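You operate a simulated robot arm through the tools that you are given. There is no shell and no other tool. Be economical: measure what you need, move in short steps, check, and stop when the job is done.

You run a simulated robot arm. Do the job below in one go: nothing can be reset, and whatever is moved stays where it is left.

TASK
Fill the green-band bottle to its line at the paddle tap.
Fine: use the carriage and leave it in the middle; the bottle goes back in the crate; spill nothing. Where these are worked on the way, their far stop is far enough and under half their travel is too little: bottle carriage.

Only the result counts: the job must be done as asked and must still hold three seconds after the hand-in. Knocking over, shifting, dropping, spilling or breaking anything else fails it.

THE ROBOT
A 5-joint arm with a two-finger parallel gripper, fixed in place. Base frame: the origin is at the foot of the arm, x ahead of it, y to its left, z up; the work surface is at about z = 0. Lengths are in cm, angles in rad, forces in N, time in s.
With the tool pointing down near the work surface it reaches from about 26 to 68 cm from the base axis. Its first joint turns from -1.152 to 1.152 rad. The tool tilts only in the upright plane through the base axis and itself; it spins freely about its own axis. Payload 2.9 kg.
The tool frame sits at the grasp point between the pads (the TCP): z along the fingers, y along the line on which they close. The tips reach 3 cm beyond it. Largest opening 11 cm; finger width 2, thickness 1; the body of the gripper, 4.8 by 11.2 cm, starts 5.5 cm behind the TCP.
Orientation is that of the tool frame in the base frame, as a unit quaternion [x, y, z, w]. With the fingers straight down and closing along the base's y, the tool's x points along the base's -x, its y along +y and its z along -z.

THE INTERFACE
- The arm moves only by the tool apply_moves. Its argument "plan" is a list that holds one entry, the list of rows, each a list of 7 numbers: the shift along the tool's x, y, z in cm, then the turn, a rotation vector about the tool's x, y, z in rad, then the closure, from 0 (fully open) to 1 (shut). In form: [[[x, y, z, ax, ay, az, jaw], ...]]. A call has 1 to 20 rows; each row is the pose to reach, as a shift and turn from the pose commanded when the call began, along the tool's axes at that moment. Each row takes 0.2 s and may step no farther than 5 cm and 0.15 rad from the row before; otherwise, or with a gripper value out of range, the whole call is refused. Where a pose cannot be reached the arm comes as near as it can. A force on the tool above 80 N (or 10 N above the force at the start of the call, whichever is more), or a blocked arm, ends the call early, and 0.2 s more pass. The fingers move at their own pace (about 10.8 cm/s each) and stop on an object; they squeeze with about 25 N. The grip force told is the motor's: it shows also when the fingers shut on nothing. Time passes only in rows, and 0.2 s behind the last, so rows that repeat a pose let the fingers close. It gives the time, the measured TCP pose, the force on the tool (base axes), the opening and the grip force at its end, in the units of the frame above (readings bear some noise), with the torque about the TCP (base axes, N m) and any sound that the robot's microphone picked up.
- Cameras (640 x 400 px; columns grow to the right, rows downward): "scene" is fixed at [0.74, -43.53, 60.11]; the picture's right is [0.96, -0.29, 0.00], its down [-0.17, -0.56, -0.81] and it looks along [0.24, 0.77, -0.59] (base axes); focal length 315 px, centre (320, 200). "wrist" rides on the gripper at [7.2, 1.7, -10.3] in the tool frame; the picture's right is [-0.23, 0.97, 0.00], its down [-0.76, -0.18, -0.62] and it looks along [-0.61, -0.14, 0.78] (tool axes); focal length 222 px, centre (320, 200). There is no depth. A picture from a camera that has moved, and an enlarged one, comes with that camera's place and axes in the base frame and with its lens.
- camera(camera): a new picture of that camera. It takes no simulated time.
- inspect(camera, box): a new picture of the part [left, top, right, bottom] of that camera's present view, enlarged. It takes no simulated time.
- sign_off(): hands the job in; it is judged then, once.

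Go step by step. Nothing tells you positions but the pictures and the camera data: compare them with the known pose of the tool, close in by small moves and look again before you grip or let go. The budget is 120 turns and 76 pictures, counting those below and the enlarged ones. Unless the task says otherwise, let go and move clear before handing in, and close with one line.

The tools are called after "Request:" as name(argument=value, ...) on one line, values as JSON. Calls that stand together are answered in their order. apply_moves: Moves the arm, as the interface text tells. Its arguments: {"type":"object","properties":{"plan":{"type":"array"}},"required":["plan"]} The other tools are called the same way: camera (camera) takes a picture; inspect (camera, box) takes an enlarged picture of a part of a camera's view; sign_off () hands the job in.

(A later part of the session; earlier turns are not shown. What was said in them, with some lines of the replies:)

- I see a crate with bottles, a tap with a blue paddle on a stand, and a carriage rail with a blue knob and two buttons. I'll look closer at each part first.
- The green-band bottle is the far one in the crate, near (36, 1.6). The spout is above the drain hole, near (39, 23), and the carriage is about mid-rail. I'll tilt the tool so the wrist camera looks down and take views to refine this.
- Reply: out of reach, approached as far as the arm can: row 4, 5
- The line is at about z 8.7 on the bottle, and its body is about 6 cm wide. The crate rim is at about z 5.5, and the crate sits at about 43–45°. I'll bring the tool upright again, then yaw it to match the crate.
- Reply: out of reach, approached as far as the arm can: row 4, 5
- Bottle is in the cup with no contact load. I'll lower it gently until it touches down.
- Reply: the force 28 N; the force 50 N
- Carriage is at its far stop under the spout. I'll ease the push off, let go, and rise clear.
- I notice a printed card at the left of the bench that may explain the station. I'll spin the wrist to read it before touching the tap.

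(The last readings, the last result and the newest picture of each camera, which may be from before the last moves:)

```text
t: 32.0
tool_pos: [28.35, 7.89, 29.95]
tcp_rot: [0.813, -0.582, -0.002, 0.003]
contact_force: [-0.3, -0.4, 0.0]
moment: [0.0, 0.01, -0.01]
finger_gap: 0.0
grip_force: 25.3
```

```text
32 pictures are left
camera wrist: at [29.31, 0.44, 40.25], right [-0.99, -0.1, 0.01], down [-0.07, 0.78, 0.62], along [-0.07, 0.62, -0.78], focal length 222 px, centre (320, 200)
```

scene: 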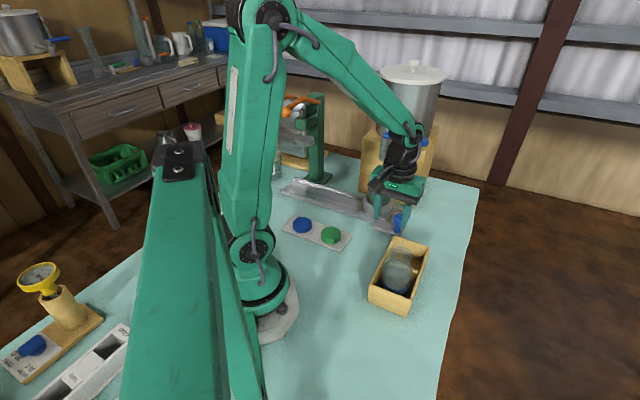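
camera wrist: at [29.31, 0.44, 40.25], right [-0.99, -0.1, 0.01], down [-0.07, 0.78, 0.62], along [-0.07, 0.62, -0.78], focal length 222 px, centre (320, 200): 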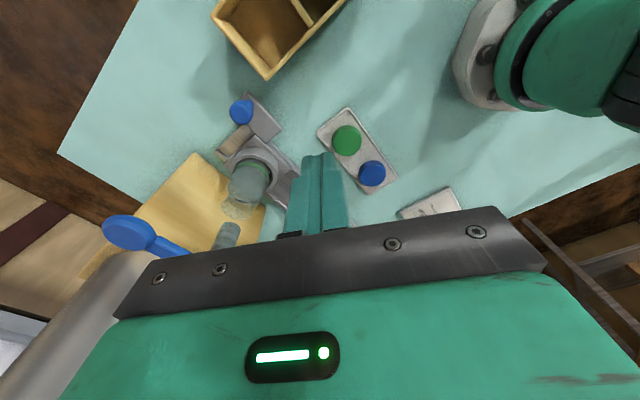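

Request:
inspect(camera="wrist", box=[390, 170, 480, 226])

Request:
inspect(camera="wrist", box=[90, 130, 290, 260])

```text
7.11 times, centred on (435, 198) of wrist
camera zoom: at [29.31, 0.44, 40.25], right [-0.99, -0.1, 0.01], down [-0.07, 0.78, 0.62], along [-0.07, 0.62, -0.78], focal length 1580 px, centre (-498, 214)
```

zoom: 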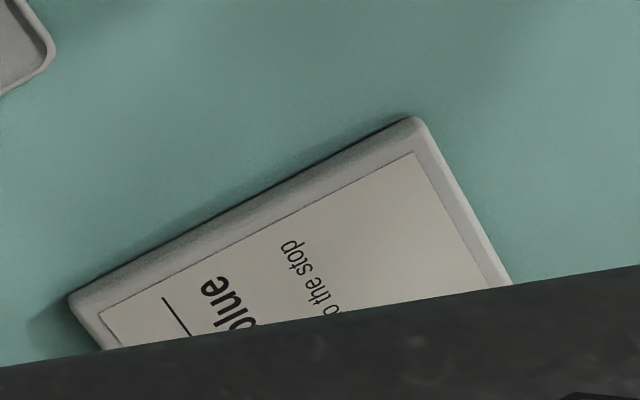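

```text
3.08 times, centred on (190, 195) of wrist
camera zoom: at [29.31, 0.44, 40.25], right [-0.99, -0.1, 0.01], down [-0.07, 0.78, 0.62], along [-0.07, 0.62, -0.78], focal length 684 px, centre (720, 215)
```

zoom: 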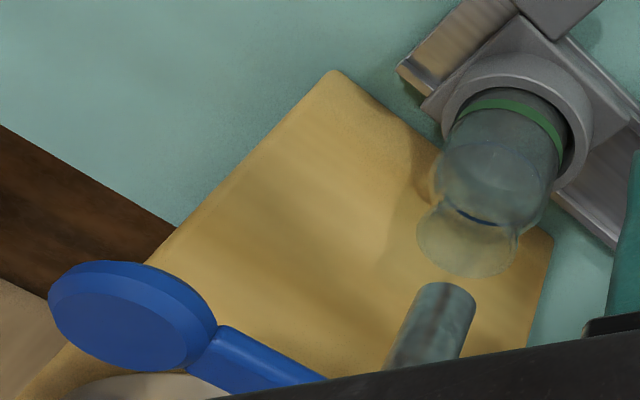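

Request:
apply_moves(plan=[[[-2.7, 0.6, 0, 0, 0, -0.15, 1], [-5.4, 1.1, 0, 0, 0, -0.3, 1], [-8, 1.7, 0, 0, 0, -0.45, 1], [-10.7, 2.2, 0, 0, 0, -0.6, 1], [-13.4, 2.8, 0, 0, 0, -0.75, 1], [-16, 3.3, 0, 0, 0, -0.9, 1], [-16, 3.3, 0, 0, 0, -0.9, 1]]])

Request:
camera(camera="wrist")

Request:
inspect(camera="scene", box=[350, 110, 450, 230])

```text
t: 33.6
tool_pos: [20.27, 21.98, 29.91]
tcp_rot: [0.986, -0.169, -0.002, 0.002]
contact_force: [-0.8, 0.0, 0.0]
moment: [0.01, -0.01, 0.02]
finger_gap: 0.02
grip_force: 24.8
```

```text
29 pictures are left
camera wrist: at [26.63, 17.93, 40.2], right [-0.54, -0.84, 0.01], down [-0.66, 0.42, 0.62], along [-0.53, 0.33, -0.78], focal length 222 px, centre (320, 200)
```

wrist: 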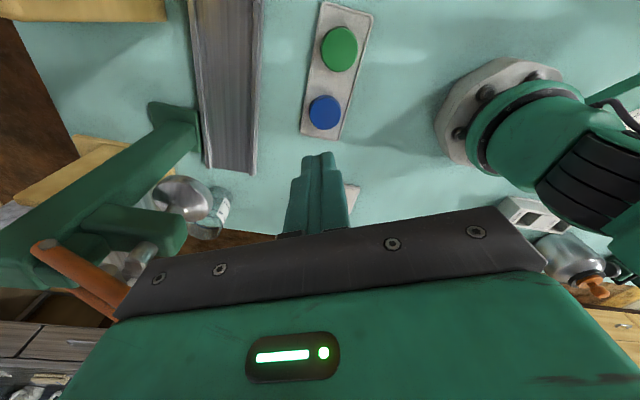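

```text
3.33 times, centred on (400, 170) of scene
camera zoom: at [0.74, -43.53, 60.11], right [0.96, -0.29, 0.0], down [-0.17, -0.56, -0.81], along [0.23, 0.77, -0.59], focal length 1050 px, centre (53, 300)
```

zoom: 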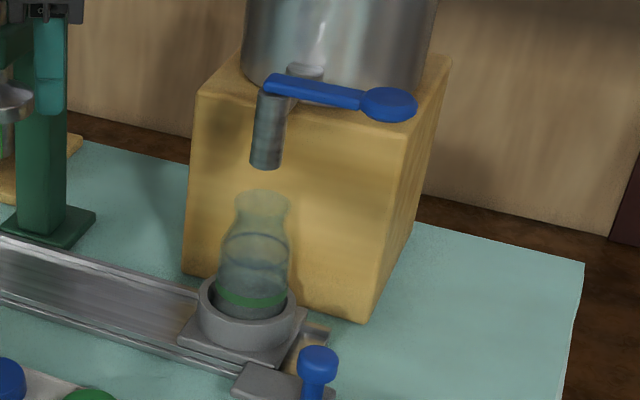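

Request:
apply_moves(plan=[[[0, 0, 0, 0, 0, -0.15, 1], [0, 0, 0, 0, 0, -0.3, 1], [0, 0, 0, 0, 0, -0.45, 1], [0, 0, 0, 0, 0, -0.55, 1], [0, 0, 0, 0, 0, -0.55, 1]]])

Request:
inspect(camera="wrist", box=[190, 130, 320, 250])

```text
t: 34.8
tool_pos: [20.0, 21.9, 29.99]
tcp_rot: [0.995, 0.105, -0.002, 0.002]
contact_force: [-0.5, 0.6, 0.3]
moment: [0.0, 0.01, -0.01]
finger_gap: 0.01
grip_force: 25.0
```

```text
3.33 times, centred on (255, 190) of wrist
camera zoom: at [27.6, 21.76, 40.32], right [-0.02, -1.0, 0.01], down [-0.78, 0.02, 0.63], along [-0.63, 0.01, -0.78], focal length 740 px, centre (537, 233)
```

zoom: 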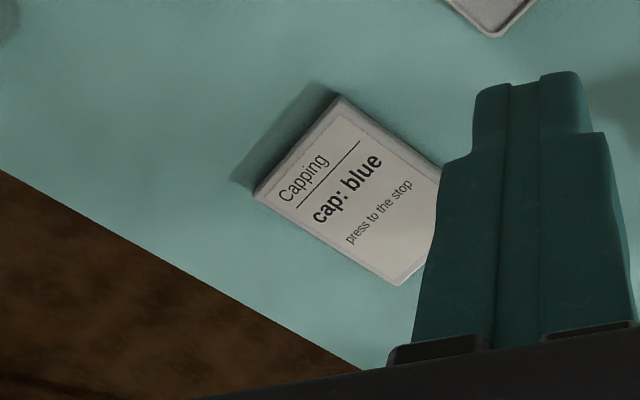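

The card concerns capping only, which isn't part of this job. The paddle sits at about (47.5, 19.8, 24), so I'll bring the closed fingers over it, clear of the tank.

Request:
apply_moves(plan=[[[1, 0.7, -1, 0, 0, 0.145, 1], [3, 2, -2, 0, 0, 0.29, 1], [5.5, 4, -3, 0, 0, 0.435, 1], [8, 5.8, -4, 0, 0, 0.58, 1], [11, 7.7, -5, 0, 0, 0.725, 1], [13.5, 9.5, -6, 0, 0, 0.87, 1], [16, 11.3, -6, 0, 0, 1.015, 1], [18.7, 13, -6, 0, 0, 1.16, 1], [21.4, 14.8, -6, 0, 0, 1.305, 1], [22.2, 13.6, -6, 0, 0, 1.45, 1], [23, 12.4, -6, 0, 0, 1.595, 1], [23.8, 11.3, -6, 0, 0, 1.74, 1], [24.6, 10.1, -6, 0, 0, 1.885, 1], [25.4, 8.9, -6, 0, 0, 2.03, 1], [26.2, 7.7, -6, 0, 0, 2.17, 1], [26.2, 7.7, -5, 0, 0, 2.3, 1], [26.2, 7.7, -4, 0, 0, 2.3, 1], [26.2, 7.7, -4, 0, 0, 2.3, 1]]])

Request:
camera(camera="scene")

Request:
camera(camera="wrist")

```text
t: 38.6
tool_pos: [47.5, 19.8, 33.96]
tcp_rot: [-0.5, 0.866, 0.001, -0.004]
contact_force: [0.5, -0.9, 0.1]
moment: [-0.02, 0.01, 0.03]
finger_gap: 0.0
grip_force: 25.0
```

```text
26 pictures are left
```

scene: 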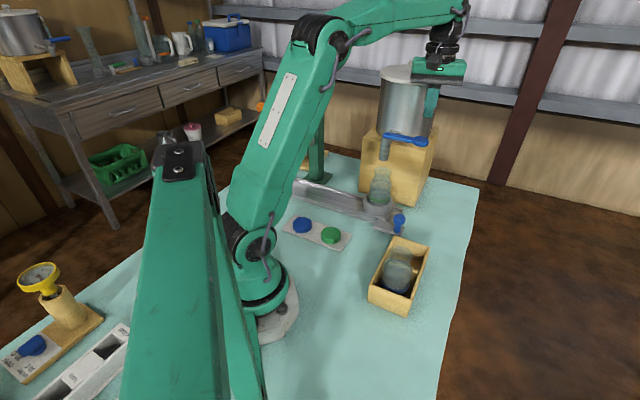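

```text
25 pictures are left
camera wrist: at [42.41, 14.31, 44.32], right [-0.73, 0.68, 0.0], down [0.54, 0.57, 0.62], along [0.42, 0.45, -0.79], focal length 222 px, centre (320, 200)
```

wrist: 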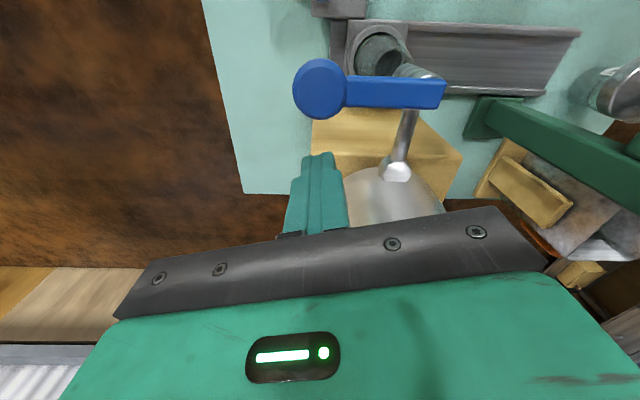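

Request:
apply_moves(plan=[[[1.5, 0.4, 0, 0, 0, 0, 1], [3.09, 0.76, 0, 0, 0, 0, 1], [3.09, 0.76, 2, 0, 0, 0, 1], [3.09, 0.76, 4, 0, 0, 0, 1], [3.09, 0.76, 4, 0, 0, 0, 1]]])

Request:
inspect(camera="wrist", box=[220, 20, 480, 220])

Request:
inspect(camera="scene", box=[360, 110, 450, 220])

```text
t: 39.8
tool_pos: [45.1, 17.36, 29.89]
tcp_rot: [-0.501, 0.865, 0.001, -0.004]
contact_force: [0.2, -1.0, 0.0]
moment: [0.0, 0.0, 0.01]
finger_gap: 0.01
grip_force: 24.7
```

```text
2.00 times, centred on (350, 120) of wrist
camera zoom: at [40.22, 11.86, 40.26], right [-0.73, 0.68, 0.0], down [0.54, 0.57, 0.62], along [0.42, 0.45, -0.79], focal length 444 px, centre (260, 360)
```

zoom: 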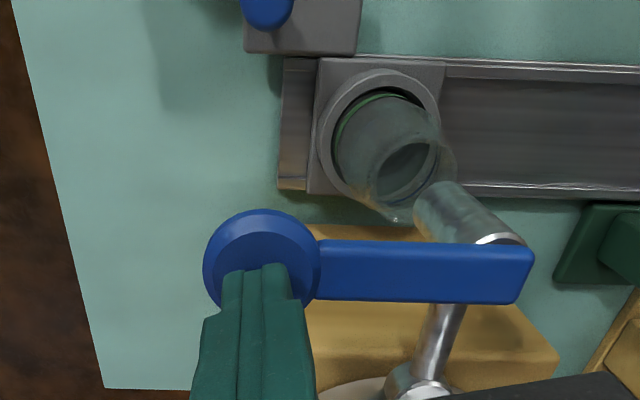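

```text
3.64 times, centred on (405, 165) of scene
camera zoom: at [0.73, -43.53, 60.11], right [0.96, -0.29, 0.0], down [-0.17, -0.56, -0.81], along [0.24, 0.77, -0.59], focal length 1145 px, centre (11, 327)
```

zoom: 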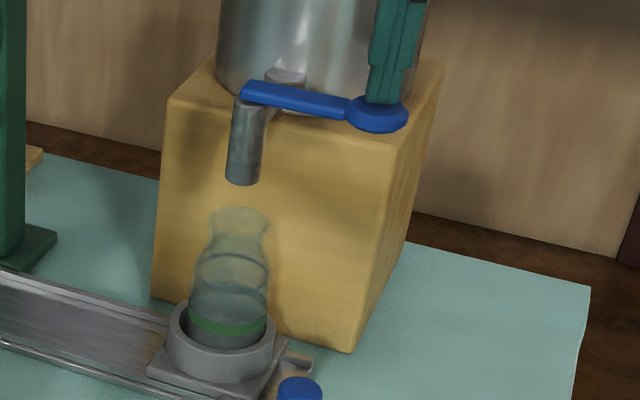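

Request:
apply_moves(plan=[[[0, 0, 0.5, 0, 0, 0, 1], [0, 0, 1, 0, 0, 0, 1], [0, 0, 1.5, 0, 0, 0, 1], [0, 0, 1.5, 0, 0, 0, 1]]])

```text
t: 40.8
tool_pos: [45.29, 17.49, 28.54]
tcp_rot: [-0.501, 0.866, 0.001, -0.005]
contact_force: [0.1, 0.3, 1.6]
moment: [0.04, 0.01, 0.02]
finger_gap: 0.0
grip_force: 25.1
```

Request:
apply_moves(plan=[[[0, 0, 0.3, 0, 0, 0, 1], [0, 0, 0.6, 0, 0, 0, 1], [0, 0, 0.6, 0, 0, 0, 1]]])

Request:
inspect(camera="scene", box=[360, 110, 450, 220])

```text
t: 41.6
tool_pos: [45.25, 17.63, 27.85]
tcp_rot: [-0.501, 0.866, 0.0, -0.004]
contact_force: [0.2, -0.7, 1.7]
moment: [-0.02, -0.02, -0.05]
finger_gap: 0.01
grip_force: 25.4
```

```text
3.64 times, centred on (405, 165) of scene
camera zoom: at [0.73, -43.53, 60.11], right [0.96, -0.29, 0.0], down [-0.17, -0.56, -0.81], along [0.24, 0.77, -0.59], focal length 1145 px, centre (11, 327)
```

zoom: 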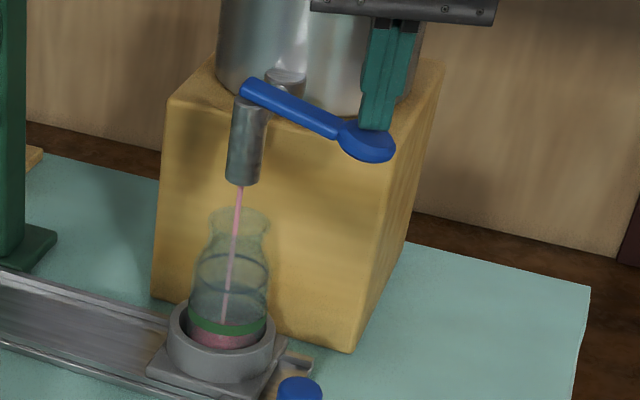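

Pressing the paddle down opens the flow, and it goes straight into the bottle. I'll hold in short spells and watch the level.

Request:
apply_moves(plan=[[[0, 0, 0, 0, 0, 0, 1], [0, 0, 0, 0, 0, 0, 1], [0, 0, 0, 0, 0, 0, 1]]])

Request:
inspect(camera="scene", box=[360, 150, 410, 220])

```text
t: 42.4
tool_pos: [45.14, 17.59, 27.78]
tcp_rot: [-0.501, 0.865, 0.0, -0.005]
contact_force: [-0.7, -0.4, 1.3]
moment: [0.01, 0.0, 0.01]
finger_gap: 0.02
grip_force: 24.9
```

```text
5.71 times, centred on (385, 185) of scene
camera zoom: at [0.73, -43.53, 60.11], right [0.96, -0.29, 0.0], down [-0.17, -0.56, -0.81], along [0.24, 0.77, -0.59], focal length 1800 px, centre (-51, 286)
```

zoom: 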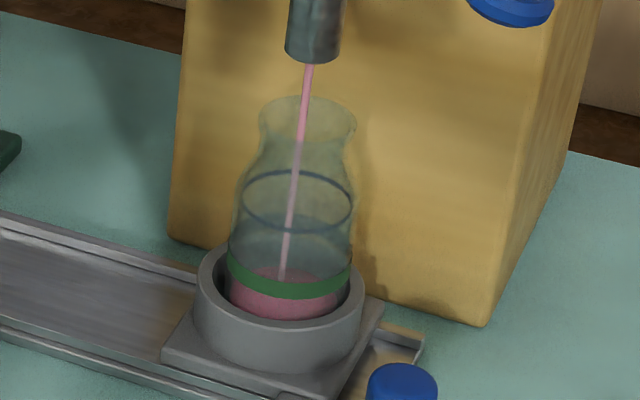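

Request:
apply_moves(plan=[[[0, 0, 0, 0, 0, 0, 1], [0, 0, 0, 0, 0, 0, 1], [0, 0, 0, 0, 0, 0, 1], [0, 0, 0, 0, 0, 0, 1]]])

Request:
inspect(camera="scene", box=[360, 150, 410, 220])

```text
t: 43.4
tool_pos: [45.09, 17.6, 27.87]
tcp_rot: [-0.501, 0.866, 0.001, -0.004]
contact_force: [0.2, 0.4, 1.0]
moment: [0.04, -0.02, -0.04]
finger_gap: 0.0
grip_force: 25.2
```

```text
5.71 times, centred on (385, 185) of scene
camera zoom: at [0.73, -43.53, 60.11], right [0.96, -0.29, 0.0], down [-0.17, -0.56, -0.81], along [0.24, 0.77, -0.59], focal length 1800 px, centre (-51, 286)
```

zoom: 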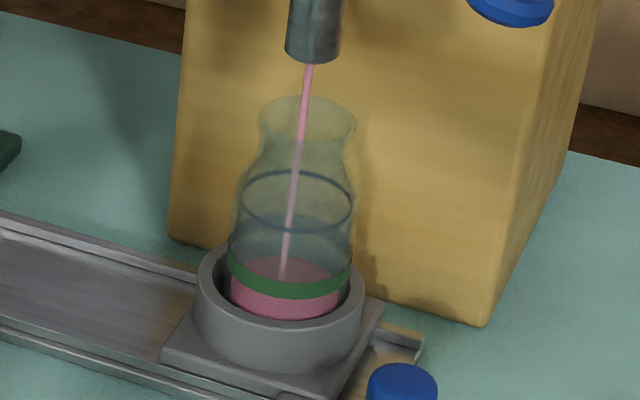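

Request:
apply_moves(plan=[[[0, 0, 0, 0, 0, 0, 1], [0, 0, 0, 0, 0, 0, 1], [0, 0, 0, 0, 0, 0, 1], [0, 0, 0, 0, 0, 0, 1], [0, 0, 0, 0, 0, 0, 1], [0, 0, 0, 0, 0, 0, 1], [0, 0, 0, 0, 0, 0, 1], [0, 0, 0, 0, 0, 0, 1], [0, 0, 0, 0, 0, 0, 1], [0, 0, 0, 0, 0, 0, 1], [0, 0, 0, 0, 0, 0, 1], [0, 0, 0, 0, 0, 0, 1], [0, 0, 0, 0, 0, 0, 1], [0, 0, 0, 0, 0, 0, 1], [0, 0, 0, 0, 0, 0, 1], [0, 0, 0, 0, 0, 0, 1]]])

Request:
inspect(camera="scene", box=[360, 150, 410, 220])

```text
t: 46.8
tool_pos: [45.17, 17.59, 27.9]
tcp_rot: [-0.501, 0.866, 0.0, -0.004]
contact_force: [0.2, -0.5, 2.4]
moment: [0.02, -0.05, 0.01]
finger_gap: 0.01
grip_force: 25.2
```

```text
5.71 times, centred on (385, 185) of scene
camera zoom: at [0.73, -43.53, 60.11], right [0.96, -0.29, 0.0], down [-0.17, -0.56, -0.81], along [0.24, 0.77, -0.59], focal length 1800 px, centre (-51, 286)
```

zoom: 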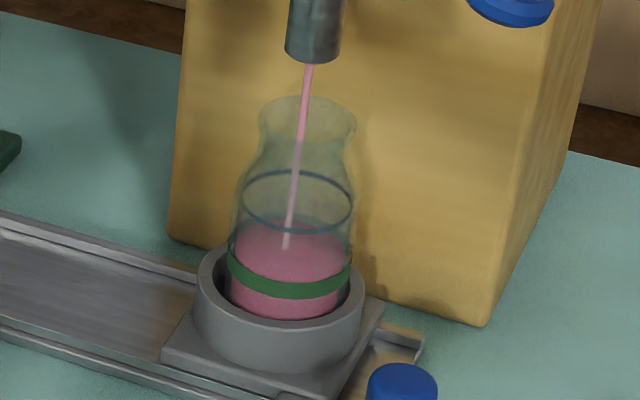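

Request:
apply_moves(plan=[[[0, 0, 0, 0, 0, 0, 1], [0, 0, 0, 0, 0, 0, 1], [0, 0, 0, 0, 0, 0, 1], [0, 0, 0, 0, 0, 0, 1], [0, 0, 0, 0, 0, 0, 1], [0, 0, 0, 0, 0, 0, 1], [0, 0, 0, 0, 0, 0, 1], [0, 0, 0, 0, 0, 0, 1], [0, 0, 0, 0, 0, 0, 1], [0, 0, 0, 0, 0, 0, 1], [0, 0, 0, 0, 0, 0, 1], [0, 0, 0, 0, 0, 0, 1], [0, 0, 0, 0, 0, 0, 1], [0, 0, 0, 0, 0, 0, 1], [0, 0, 0, 0, 0, 0, 1]]])

Request:
inspect(camera="scene", box=[364, 155, 396, 195])

```text
t: 50.0
tool_pos: [45.19, 17.67, 27.86]
tcp_rot: [-0.501, 0.866, 0.0, -0.004]
contact_force: [0.0, -0.1, 1.1]
moment: [-0.01, 0.0, 0.01]
finger_gap: 0.0
grip_force: 24.6
```

```text
10.00 times, centred on (380, 175) of scene
camera zoom: at [0.73, -43.53, 60.11], right [0.96, -0.29, 0.0], down [-0.17, -0.56, -0.81], along [0.24, 0.77, -0.59], focal length 3150 px, centre (-280, 450)
```

zoom: 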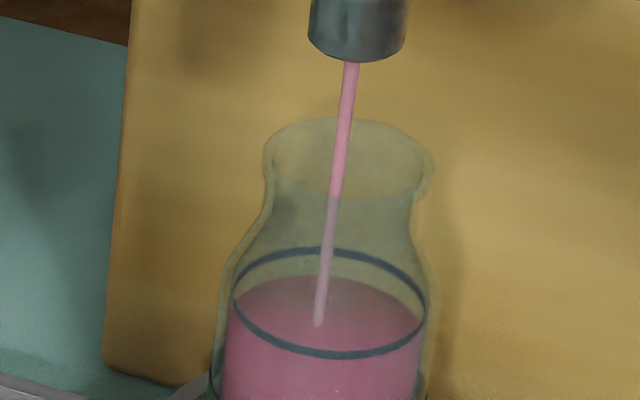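

Request:
apply_moves(plan=[[[0, 0, 0, 0, 0, 0, 1], [0, 0, 0, 0, 0, 0, 1]]])

Request:
inspect(camera="scene", box=[364, 155, 396, 195])

```text
t: 50.6
tool_pos: [45.2, 17.58, 27.89]
tcp_rot: [-0.501, 0.865, 0.001, -0.004]
contact_force: [0.5, -0.8, 1.2]
moment: [0.0, 0.01, -0.03]
finger_gap: 0.01
grip_force: 25.1
```

```text
10.00 times, centred on (380, 175) of scene
camera zoom: at [0.73, -43.53, 60.11], right [0.96, -0.29, 0.0], down [-0.17, -0.56, -0.81], along [0.24, 0.77, -0.59], focal length 3150 px, centre (-280, 450)
```

zoom: 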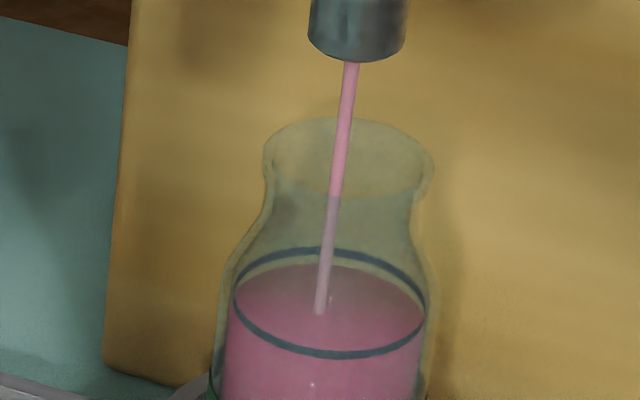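

Request:
apply_moves(plan=[[[0, 0, 0, 0, 0, 0, 1], [0, 0, 0, 0, 0, 0, 1], [0, 0, -2.5, 0, 0, 0, 1], [0, 0, -4, 0, 0, 0, 1]]])

Request:
inspect(camera="scene", box=[364, 155, 396, 195])

```text
t: 51.6
tool_pos: [45.16, 17.65, 31.96]
tcp_rot: [-0.5, 0.866, 0.0, -0.005]
contact_force: [0.3, 0.2, -0.3]
moment: [0.0, 0.02, 0.02]
finger_gap: 0.0
grip_force: 25.1
```

```text
10.00 times, centred on (380, 175) of scene
camera zoom: at [0.73, -43.53, 60.11], right [0.96, -0.29, 0.0], down [-0.17, -0.56, -0.81], along [0.24, 0.77, -0.59], focal length 3150 px, centre (-280, 450)
```

zoom: 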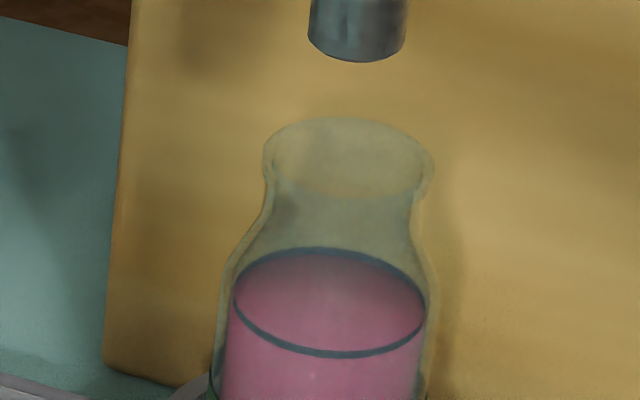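

The level sits on the line and the flow has stopped. Next I'll go back to the knob, the way I came out, to return the carriage to the middle.

Request:
apply_moves(plan=[[[3.9, 1.2, -1, 0, 0, 0.1, 1], [7.8, 2.5, -1, 0, 0, 0.2, 1], [11.7, 3.7, -1, 0, 0, 0.296, 1], [15.5, 4.9, 0, 0, 0, 0.296, 0.7], [15.5, 4.9, 4, 0, 0, 0.296, 0.5], [15.5, 4.9, 8, 0, 0, 0.296, 0.45], [15.5, 4.9, 12, 0, 0, 0.296, 0.45], [15.5, 4.9, 16, 0, 0, 0.296, 0.45], [15.5, 4.9, 17.5, 0, 0, 0.296, 0.45], [13, 4, 17.5, 0, 0, 0.296, 0.45], [10.5, 3.2, 18, 0, 0, 0.296, 0.45], [8.2, 2.4, 18.5, 0, 0, 0.296, 0.45], [8.2, 2.4, 18.5, 0, 0, 0.296, 0.45]]])

Request:
camera(camera="wrist")

```text
t: 54.4
tool_pos: [39.05, 11.49, 13.38]
tcp_rot: [-0.369, 0.93, 0.001, -0.004]
contact_force: [-0.2, 1.0, 0.5]
moment: [0.01, 0.01, 0.0]
finger_gap: 6.07
grip_force: 0.0
```

```text
15 pictures are left
camera wrist: at [32.73, 7.71, 23.62], right [-0.5, 0.87, 0.0], down [0.68, 0.39, 0.62], along [0.53, 0.31, -0.79], focal length 222 px, centre (320, 200)
```

wrist: 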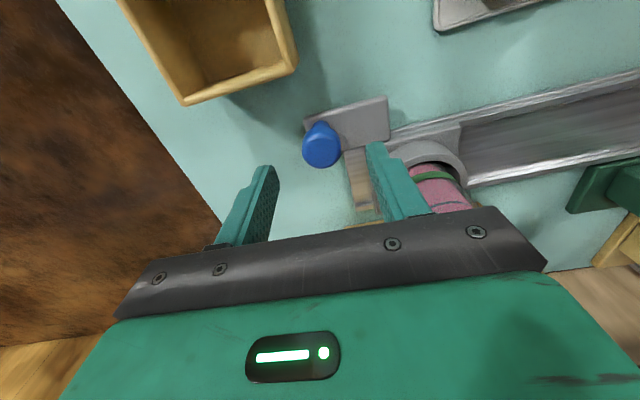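

Request:
apply_moves(plan=[[[0.29, 0.13, 3, 0, 0, 0, 0.45], [0.29, 0.13, 5, 0, 0, 0, 0.45], [0.29, 0.13, 6.2, 0, 0, 0, 0.45], [0.29, 0.13, 6.2, 0, 0, 0, 0.45], [0.29, 0.13, 6.2, 0, 0, 0, 0.6], [0.29, 0.13, 6.2, 0, 0, 0, 0.7], [0.29, 0.13, 6.2, 0, 0, 0, 1], [0.29, 0.13, 6.2, 0, 0, 0, 1], [0.29, 0.13, 6.2, 0, 0, 0, 1]]])

Request:
inspect(camera="scene", box=[360, 150, 420, 240])

```text
t: 56.4
tool_pos: [38.49, 11.31, 7.23]
tcp_rot: [-0.368, 0.93, 0.0, -0.005]
contact_force: [0.1, -2.5, -3.3]
moment: [-0.06, -0.47, -0.16]
finger_gap: 3.19
grip_force: 44.6
```

```text
4.44 times, centred on (390, 195) of scene
camera zoom: at [0.74, -43.53, 60.11], right [0.96, -0.29, 0.0], down [-0.17, -0.56, -0.81], along [0.23, 0.77, -0.59], focal length 1400 px, centre (9, 222)
```

zoom: 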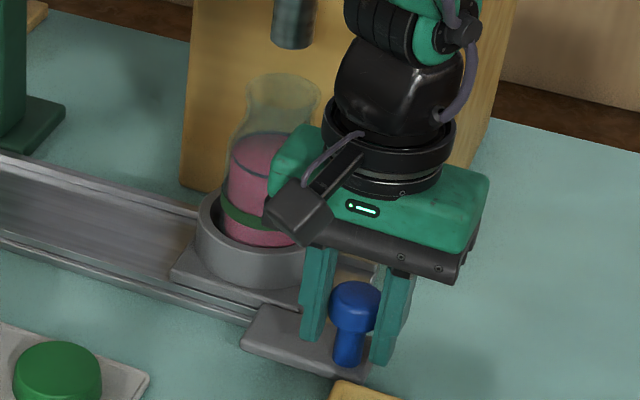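

Request:
apply_moves(plan=[[[0, 0.1, 0, 0, 0, 0, 1], [0, 0.25, 0, 0, 0, 0, 1], [0.01, 0.5, 0, 0, 0, 0, 1], [0.02, 0.8, 0, 0, 0, 0, 1], [0.03, 1.2, 0, 0, 0, 0, 1], [0.04, 1.6, 0, 0, 0, 0, 1], [0.05, 2.0, 0, 0, 0, 0, 1], [0.06, 2.4, 0, 0, 0, 0, 1], [0.07, 2.8, 0, 0, 0, 0, 1], [0.08, 3.2, 0, 0, 0, 0, 1], [0.09, 3.6, 0, 0, 0, 0, 1], [0.1, 4.0, 0, 0, 0, 0, 1], [0.11, 4.4, 0, 0, 0, 0, 1], [0.12, 4.7, 0, 0, 0, 0, 1], [0.13, 4.9, 0, 0, 0, 0, 1], [0.13, 5.0, 0, 0, 0, 0, 1], [0.13, 5.0, 0, 0, 0, 0, 1]]])

```text
t: 60.0
tool_pos: [35.08, 14.97, 7.07]
tcp_rot: [-0.368, 0.93, 0.0, -0.005]
contact_force: [-16.2, -15.8, 22.3]
moment: [-0.17, -0.32, -0.08]
finger_gap: 3.18
grip_force: 44.9
```

Request:
apply_moves(plan=[[[0.1, 0.1, -0.1, 0, 0, 0, 1], [0.2, 0.25, -0.15, 0, 0, 0, 1], [0.22, 0.5, -0.15, 0, 0, 0, 1], [0.24, 0.8, -0.15, 0, 0, 0, 1], [0.26, 1.2, -0.15, 0, 0, 0, 1], [0.28, 1.6, -0.15, 0, 0, 0, 1], [0.3, 2.0, -0.15, 0, 0, 0, 1], [0.32, 2.4, -0.15, 0, 0, 0, 1], [0.34, 2.8, -0.15, 0, 0, 0, 1], [0.36, 3.2, -0.15, 0, 0, 0, 1], [0.38, 3.6, -0.15, 0, 0, 0, 1], [0.4, 4.0, -0.15, 0, 0, 0, 1], [0.42, 4.4, -0.15, 0, 0, 0, 1], [0.44, 4.8, -0.15, 0, 0, 0, 1], [0.46, 5.2, -0.15, 0, 0, 0, 1], [0.47, 5.5, -0.15, 0, 0, 0, 1], [0.48, 5.7, -0.15, 0, 0, 0, 1], [0.48, 5.8, -0.15, 0, 0, 0, 1], [0.48, 5.8, -0.15, 0, 0, 0, 1]]])

Request:
inspect(camera="scene", box=[260, 150, 420, 250])

```text
t: 64.0
tool_pos: [30.66, 18.9, 7.4]
tcp_rot: [-0.368, 0.93, 0.0, -0.003]
contact_force: [-2.0, -1.9, 19.3]
moment: [-0.37, 0.32, -0.03]
finger_gap: 3.09
grip_force: 45.5
```

```text
4.00 times, centred on (340, 200) of scene
camera zoom: at [0.73, -43.53, 60.1], right [0.96, -0.29, 0.0], down [-0.17, -0.56, -0.81], along [0.24, 0.77, -0.59], focal length 1260 px, centre (240, 200)
```

zoom: 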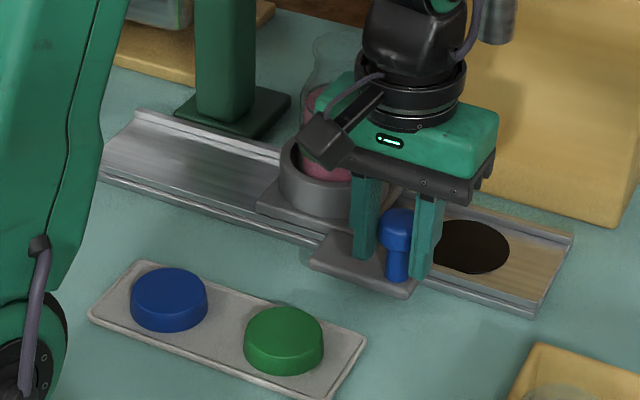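

Request:
apply_moves(plan=[[[0.01, 0.15, -0.1, 0, 0, 0, 1], [0.02, 0.4, -0.1, 0, 0, 0, 1], [0.04, 0.65, -0.1, 0, 0, 0, 1], [0.05, 0.8, -0.1, 0, 0, 0, 1], [0.05, 0.8, -0.1, 0, 0, 0, 1]]])

Request:
inspect(camera="scene", box=[260, 150, 420, 250])

```text
t: 65.2
tool_pos: [30.06, 19.41, 7.34]
tcp_rot: [-0.368, 0.93, 0.0, -0.005]
contact_force: [5.0, 4.2, -15.3]
moment: [-0.03, -0.04, 0.08]
finger_gap: 3.08
grip_force: 44.7
```

```text
4.00 times, centred on (340, 200) of scene
camera zoom: at [0.74, -43.52, 60.11], right [0.96, -0.29, 0.0], down [-0.17, -0.56, -0.81], along [0.23, 0.77, -0.59], focal length 1260 px, centre (240, 200)
```

zoom: 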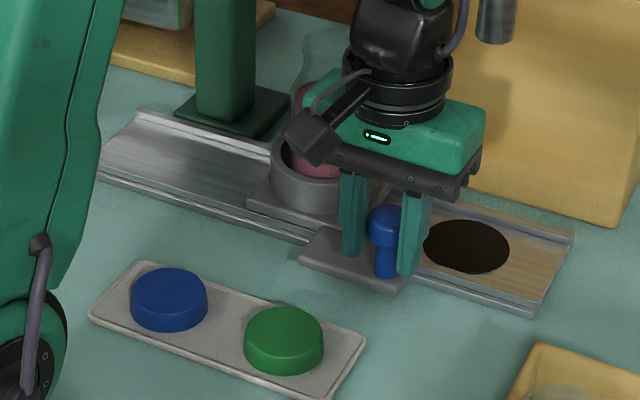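

Request:
apply_moves(plan=[[[0, 0, 0, 0, 0, 0, 0.6], [0, 0, 0, 0, 0, 0, 0.5], [0, 0, 0, 0, 0, 0, 0.5], [0, 0, -3, 0, 0, 0, 0.5], [0, 0, -7, 0, 0, 0, 0.4], [0, 0, -11, 0, 0, 0, 0.2], [0, 0, -14, 0, 0, 0, 0.1], [-2.1, 2.1, -14, 0, 0, 0, 0.1], [-4.3, 4.3, -14, 0, 0, 0, 0.1], [-6.4, 6.4, -14, 0, 0, 0, 0.1], [-8.49, 8.56, -14, 0, 0, 0, 0.1], [-8.49, 8.56, -12, 0, 0, 0, 0.1], [-8.49, 8.56, -12, 0, 0, 0, 0.1]]])

Request:
camera(camera="wrist")

```text
t: 68.0
tool_pos: [30.6, 31.55, 19.43]
tcp_rot: [-0.369, 0.93, -0.001, -0.004]
contact_force: [0.6, -0.1, 0.2]
moment: [0.0, -0.01, -0.04]
finger_gap: 9.91
grip_force: 0.1
```

```text
11 pictures are left
camera wrist: at [24.2, 27.83, 29.76], right [-0.5, 0.87, 0.0], down [0.68, 0.39, 0.62], along [0.54, 0.31, -0.79], focal length 222 px, centre (320, 200)
```

wrist: 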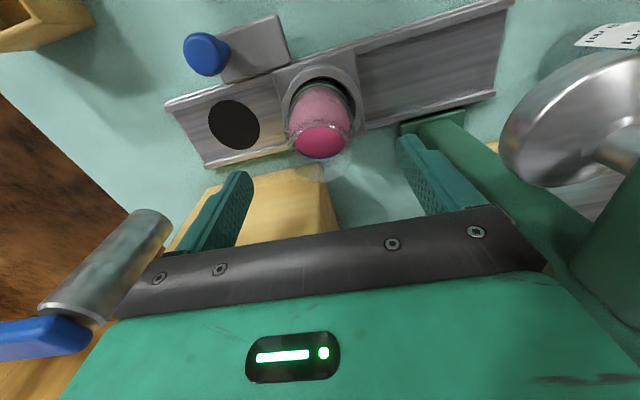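

Request:
apply_moves(plan=[[[0, 0, 3, 0, 0, 0, 0.1], [0, 0, 5.5, 0, 0, 0, 0.1], [0, 0, 7.5, 0, 0, 0, 0.15], [0, 0, 8.3, 0, 0, 0, 0.2], [0, 0, 8.3, 0, 0, 0, 0.3], [0, 0, 8.3, 0, 0, 0, 0.4], [0, 0, 8.3, 0, 0, 0, 0.5], [0, 0, 8.3, 0, 0, 0, 1], [0, 0, 8.3, 0, 0, 0, 1], [0, 0, 8.3, 0, 0, 0, 1]]])

Request:
inspect(camera="scene", box=[320, 140, 376, 210])

```text
t: 70.2
tool_pos: [30.49, 31.47, 11.18]
tcp_rot: [-0.368, 0.93, -0.001, -0.003]
contact_force: [0.5, 0.3, 0.4]
moment: [0.05, 0.01, 0.02]
finger_gap: 6.17
grip_force: 24.9
```

```text
5.71 times, centred on (348, 175) of scene
camera zoom: at [0.74, -43.53, 60.11], right [0.96, -0.29, 0.0], down [-0.17, -0.56, -0.81], along [0.23, 0.77, -0.59], focal length 1800 px, centre (160, 343)
```

zoom: 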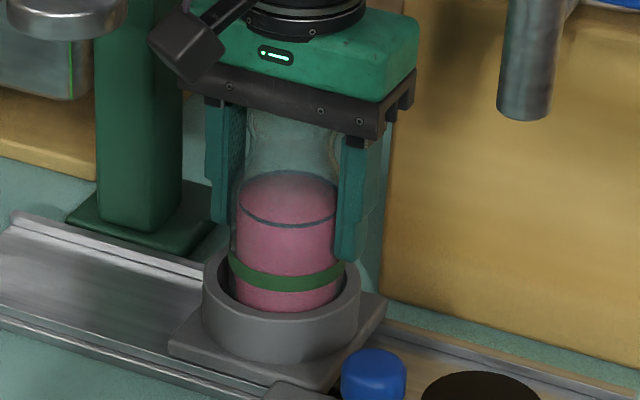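

Request:
apply_moves(plan=[[[0, 0, -0.5, 0, 0, 0, 1], [0, 0, -1.5, 0, 0, 0, 1], [0, 0, -3, 0, 0, 0, 1], [0, 0, -5, 0, 0, 0, 1], [0, 0, -7, 0, 0, 0, 1], [0, 0, -8.7, 0, 0, 0, 1], [0.3, -0.4, -9.3, 0, 0, 0, 1], [1, -1.2, -9.3, 0, 0, 0, 1], [2.1, -2.4, -9.3, 0, 0, 0, 1], [3.5, -4, -9.3, 0, 0, 0, 1], [4.9, -5.6, -9.3, 0, 0, 0, 1], [6.3, -7.2, -9.3, 0, 0, 0, 1], [7.7, -8.8, -9.3, 0, 0, 0, 1], [9, -10.3, -9.3, 0, 0, 0, 1], [10, -11.5, -9.3, 0, 0, 0, 1], [10.7, -12.2, -9.3, 0, 0, 0, 1], [10.9, -12.4, -9.3, 0, 0, 0, 1]]])

```text
t: 73.8
tool_pos: [31.15, 14.96, 20.34]
tcp_rot: [-0.369, 0.93, 0.0, -0.004]
contact_force: [1.0, 1.1, -3.1]
moment: [-0.01, 0.0, 0.0]
finger_gap: 6.16
grip_force: 24.4
```

Request:
apply_moves(plan=[[[0.1, -0.3, 0, 0, 0, 0, 1], [0.5, -1.1, 0, 0, 0, 0, 1], [1.1, -2.4, 0, 0, 0, 0, 1], [1.8, -4.0, 0, 0, 0, 0, 1], [2.5, -5.7, 0, 0, 0, 0, 1], [3.3, -7.4, 0, 0, 0, 0, 1], [4.0, -9.0, 0, 0, 0, 0, 1], [4.7, -10.6, 0, 0, 0, 0, 1], [5.3, -11.9, 0, 0, 0, 0, 1], [5.7, -12.9, 0, 0, 0, 0, 1], [5.9, -13.25, 0, 0, 0, 0, 1], [5.9, -13.25, 1, 0, 0, 0, 1], [5.9, -13.25, 2.5, 0, 0, 0, 1], [5.9, -13.25, 4.3, 0, 0, 0, 1], [5.9, -13.25, 4.3, 0, 0, 0, 1]]])

Request:
inspect(camera="wrist", box=[220, 0, 420, 180])

Request:
inspect(camera="scene", box=[360, 190, 460, 290])

```text
t: 77.0
tool_pos: [35.76, 1.27, 16.04]
tcp_rot: [-0.369, 0.93, 0.002, -0.004]
contact_force: [-0.6, 0.4, -3.0]
moment: [0.01, 0.02, -0.02]
finger_gap: 6.14
grip_force: 25.0
```

```text
2.22 times, centred on (320, 90) of wrist
camera zoom: at [29.45, -2.54, 26.32], right [-0.5, 0.87, 0.0], down [0.68, 0.39, 0.62], along [0.53, 0.31, -0.79], focal length 494 px, centre (320, 444)
```

zoom: 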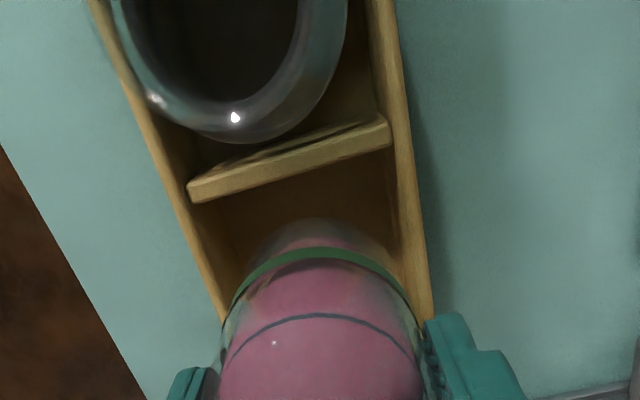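

```text
4.00 times, centred on (410, 240) of scene
camera zoom: at [0.74, -43.53, 60.11], right [0.96, -0.29, 0.0], down [-0.17, -0.56, -0.81], along [0.23, 0.77, -0.59], focal length 1260 px, centre (-40, 40)
```

zoom: 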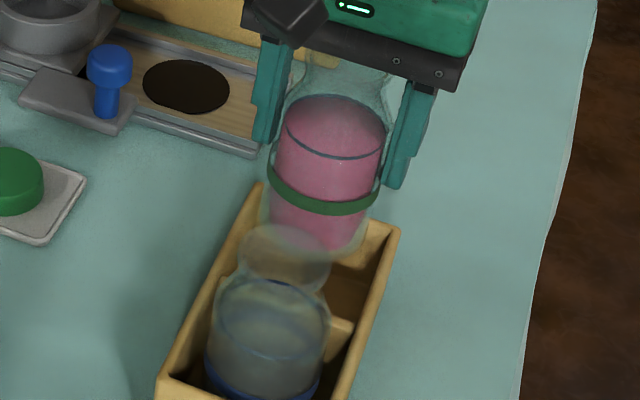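

Request:
apply_moves(plan=[[[0, 0, 1, 0, 0, 0, 1], [0, 0, 2, 0, 0, 0, 1], [0, 0, 3, 0, 0, 0, 1], [0, 0, 4, 0, 0, 0, 1], [0, 0, 5, 0, 0, 0, 1], [0, 0, 5.8, 0, 0, 0, 1], [0, 0, 6.3, 0, 0, 0, 1], [0, 0, 6.3, 0, 0, 0, 1]]])

```text
t: 78.8
tool_pos: [35.86, 1.44, 9.72]
tcp_rot: [-0.368, 0.93, 0.001, -0.005]
contact_force: [0.0, 0.0, -3.0]
moment: [0.03, -0.01, -0.02]
finger_gap: 6.13
grip_force: 24.6
```

Request:
apply_moves(plan=[[[0, 0, 0.2, 0, 0, 0, 1], [0, 0, 0.4, 0, 0, 0, 1], [0, 0, 0.55, 0, 0, 0, 1], [0, 0, 0.55, 0, 0, 0, 1]]])

Request:
inspect(camera="scene", box=[360, 190, 460, 290])

```text
t: 79.8
tool_pos: [35.72, 1.28, 9.08]
tcp_rot: [-0.368, 0.93, 0.002, -0.004]
contact_force: [0.6, 0.4, -2.7]
moment: [-0.01, -0.02, 0.01]
finger_gap: 6.15
grip_force: 24.9
```

```text
4.00 times, centred on (410, 240) of scene
camera zoom: at [0.74, -43.53, 60.11], right [0.96, -0.29, 0.0], down [-0.17, -0.56, -0.81], along [0.23, 0.77, -0.59], focal length 1260 px, centre (-40, 40)
```

zoom: 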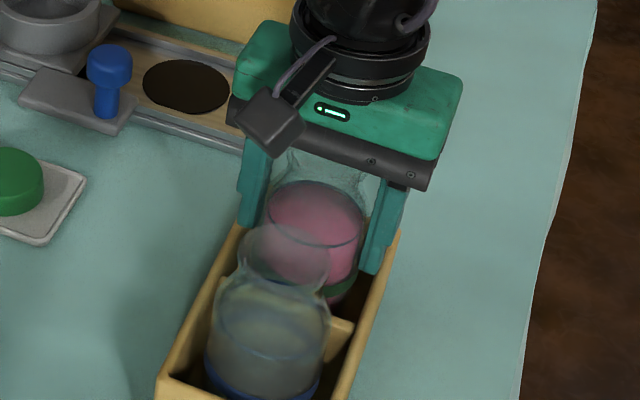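

Request:
apply_moves(plan=[[[0, 0, 0.1, 0, 0, 0, 1], [0, 0, 0.1, 0, 0, 0, 1]]])

```text
t: 80.4
tool_pos: [35.87, 1.35, 9.09]
tcp_rot: [-0.368, 0.93, 0.001, -0.003]
contact_force: [-2.3, -2.6, 5.0]
moment: [-0.39, 0.0, -0.09]
finger_gap: 6.14
grip_force: 25.2
```

Bottle is on the crate floor. I'll release it and rise clear.

Request:
apply_moves(plan=[[[0, 0, 0, 0, 0, 0, 0.4], [0, 0, 0, 0, 0, 0, 0.3], [0, 0, 0, 0, 0, 0, 0.2], [0, 0, 0, 0, 0, 0, 0.1], [0, 0, -2, 0, 0, 0, 0.1], [0, 0, -5, 0, 0, 0, 0.1], [0, 0, -9, 0, 0, 0, 0.1], [0, 0, -13, 0, 0, 0, 0.1], [0, 0, -17, 0, 0, 0, 0.1], [0, 0, -20, 0, 0, 0, 0.1], [0, 0, -20, 0, 0, 0, 0.1]]])

Request:
inspect(camera="scene", box=[370, 205, 440, 290])

Request:
camera(camera="scene")

```text
t: 82.8
tool_pos: [35.91, 1.25, 29.25]
tcp_rot: [-0.368, 0.93, 0.001, -0.004]
contact_force: [0.2, 0.5, 0.8]
moment: [0.01, 0.0, 0.0]
finger_gap: 9.9
grip_force: 0.0
```

```text
4.71 times, centred on (405, 248) of scene
camera zoom: at [0.73, -43.53, 60.11], right [0.96, -0.29, 0.0], down [-0.17, -0.56, -0.81], along [0.24, 0.77, -0.59], focal length 1482 px, centre (-80, -24)
```

zoom: 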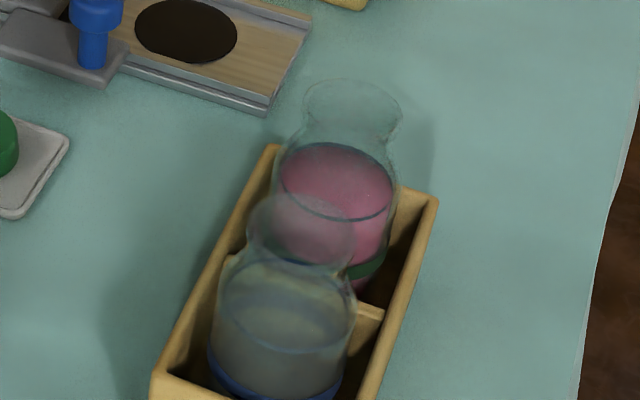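

```text
5 pictures are left
```

scene: 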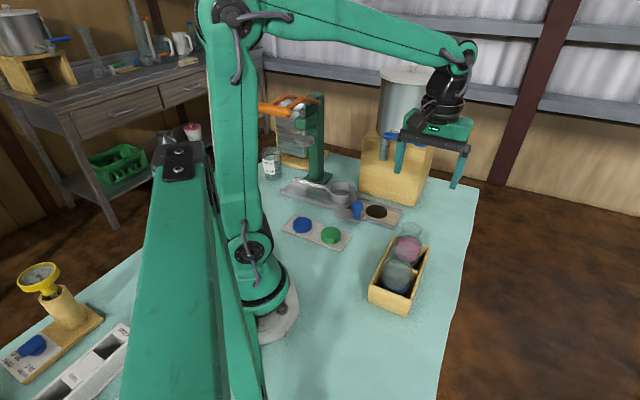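

The filled bottle is upright in its crate compartment with the level on the line. The carriage is back at mid-rail, the tap is shut and nothing has spilled, so I'm handing in.

Request:
sign_off()

```text
The job is handed in.
```

The green-band bottle is filled to its line and back in the crate, the carriage is in the middle of its rail, and nothing was spilled.
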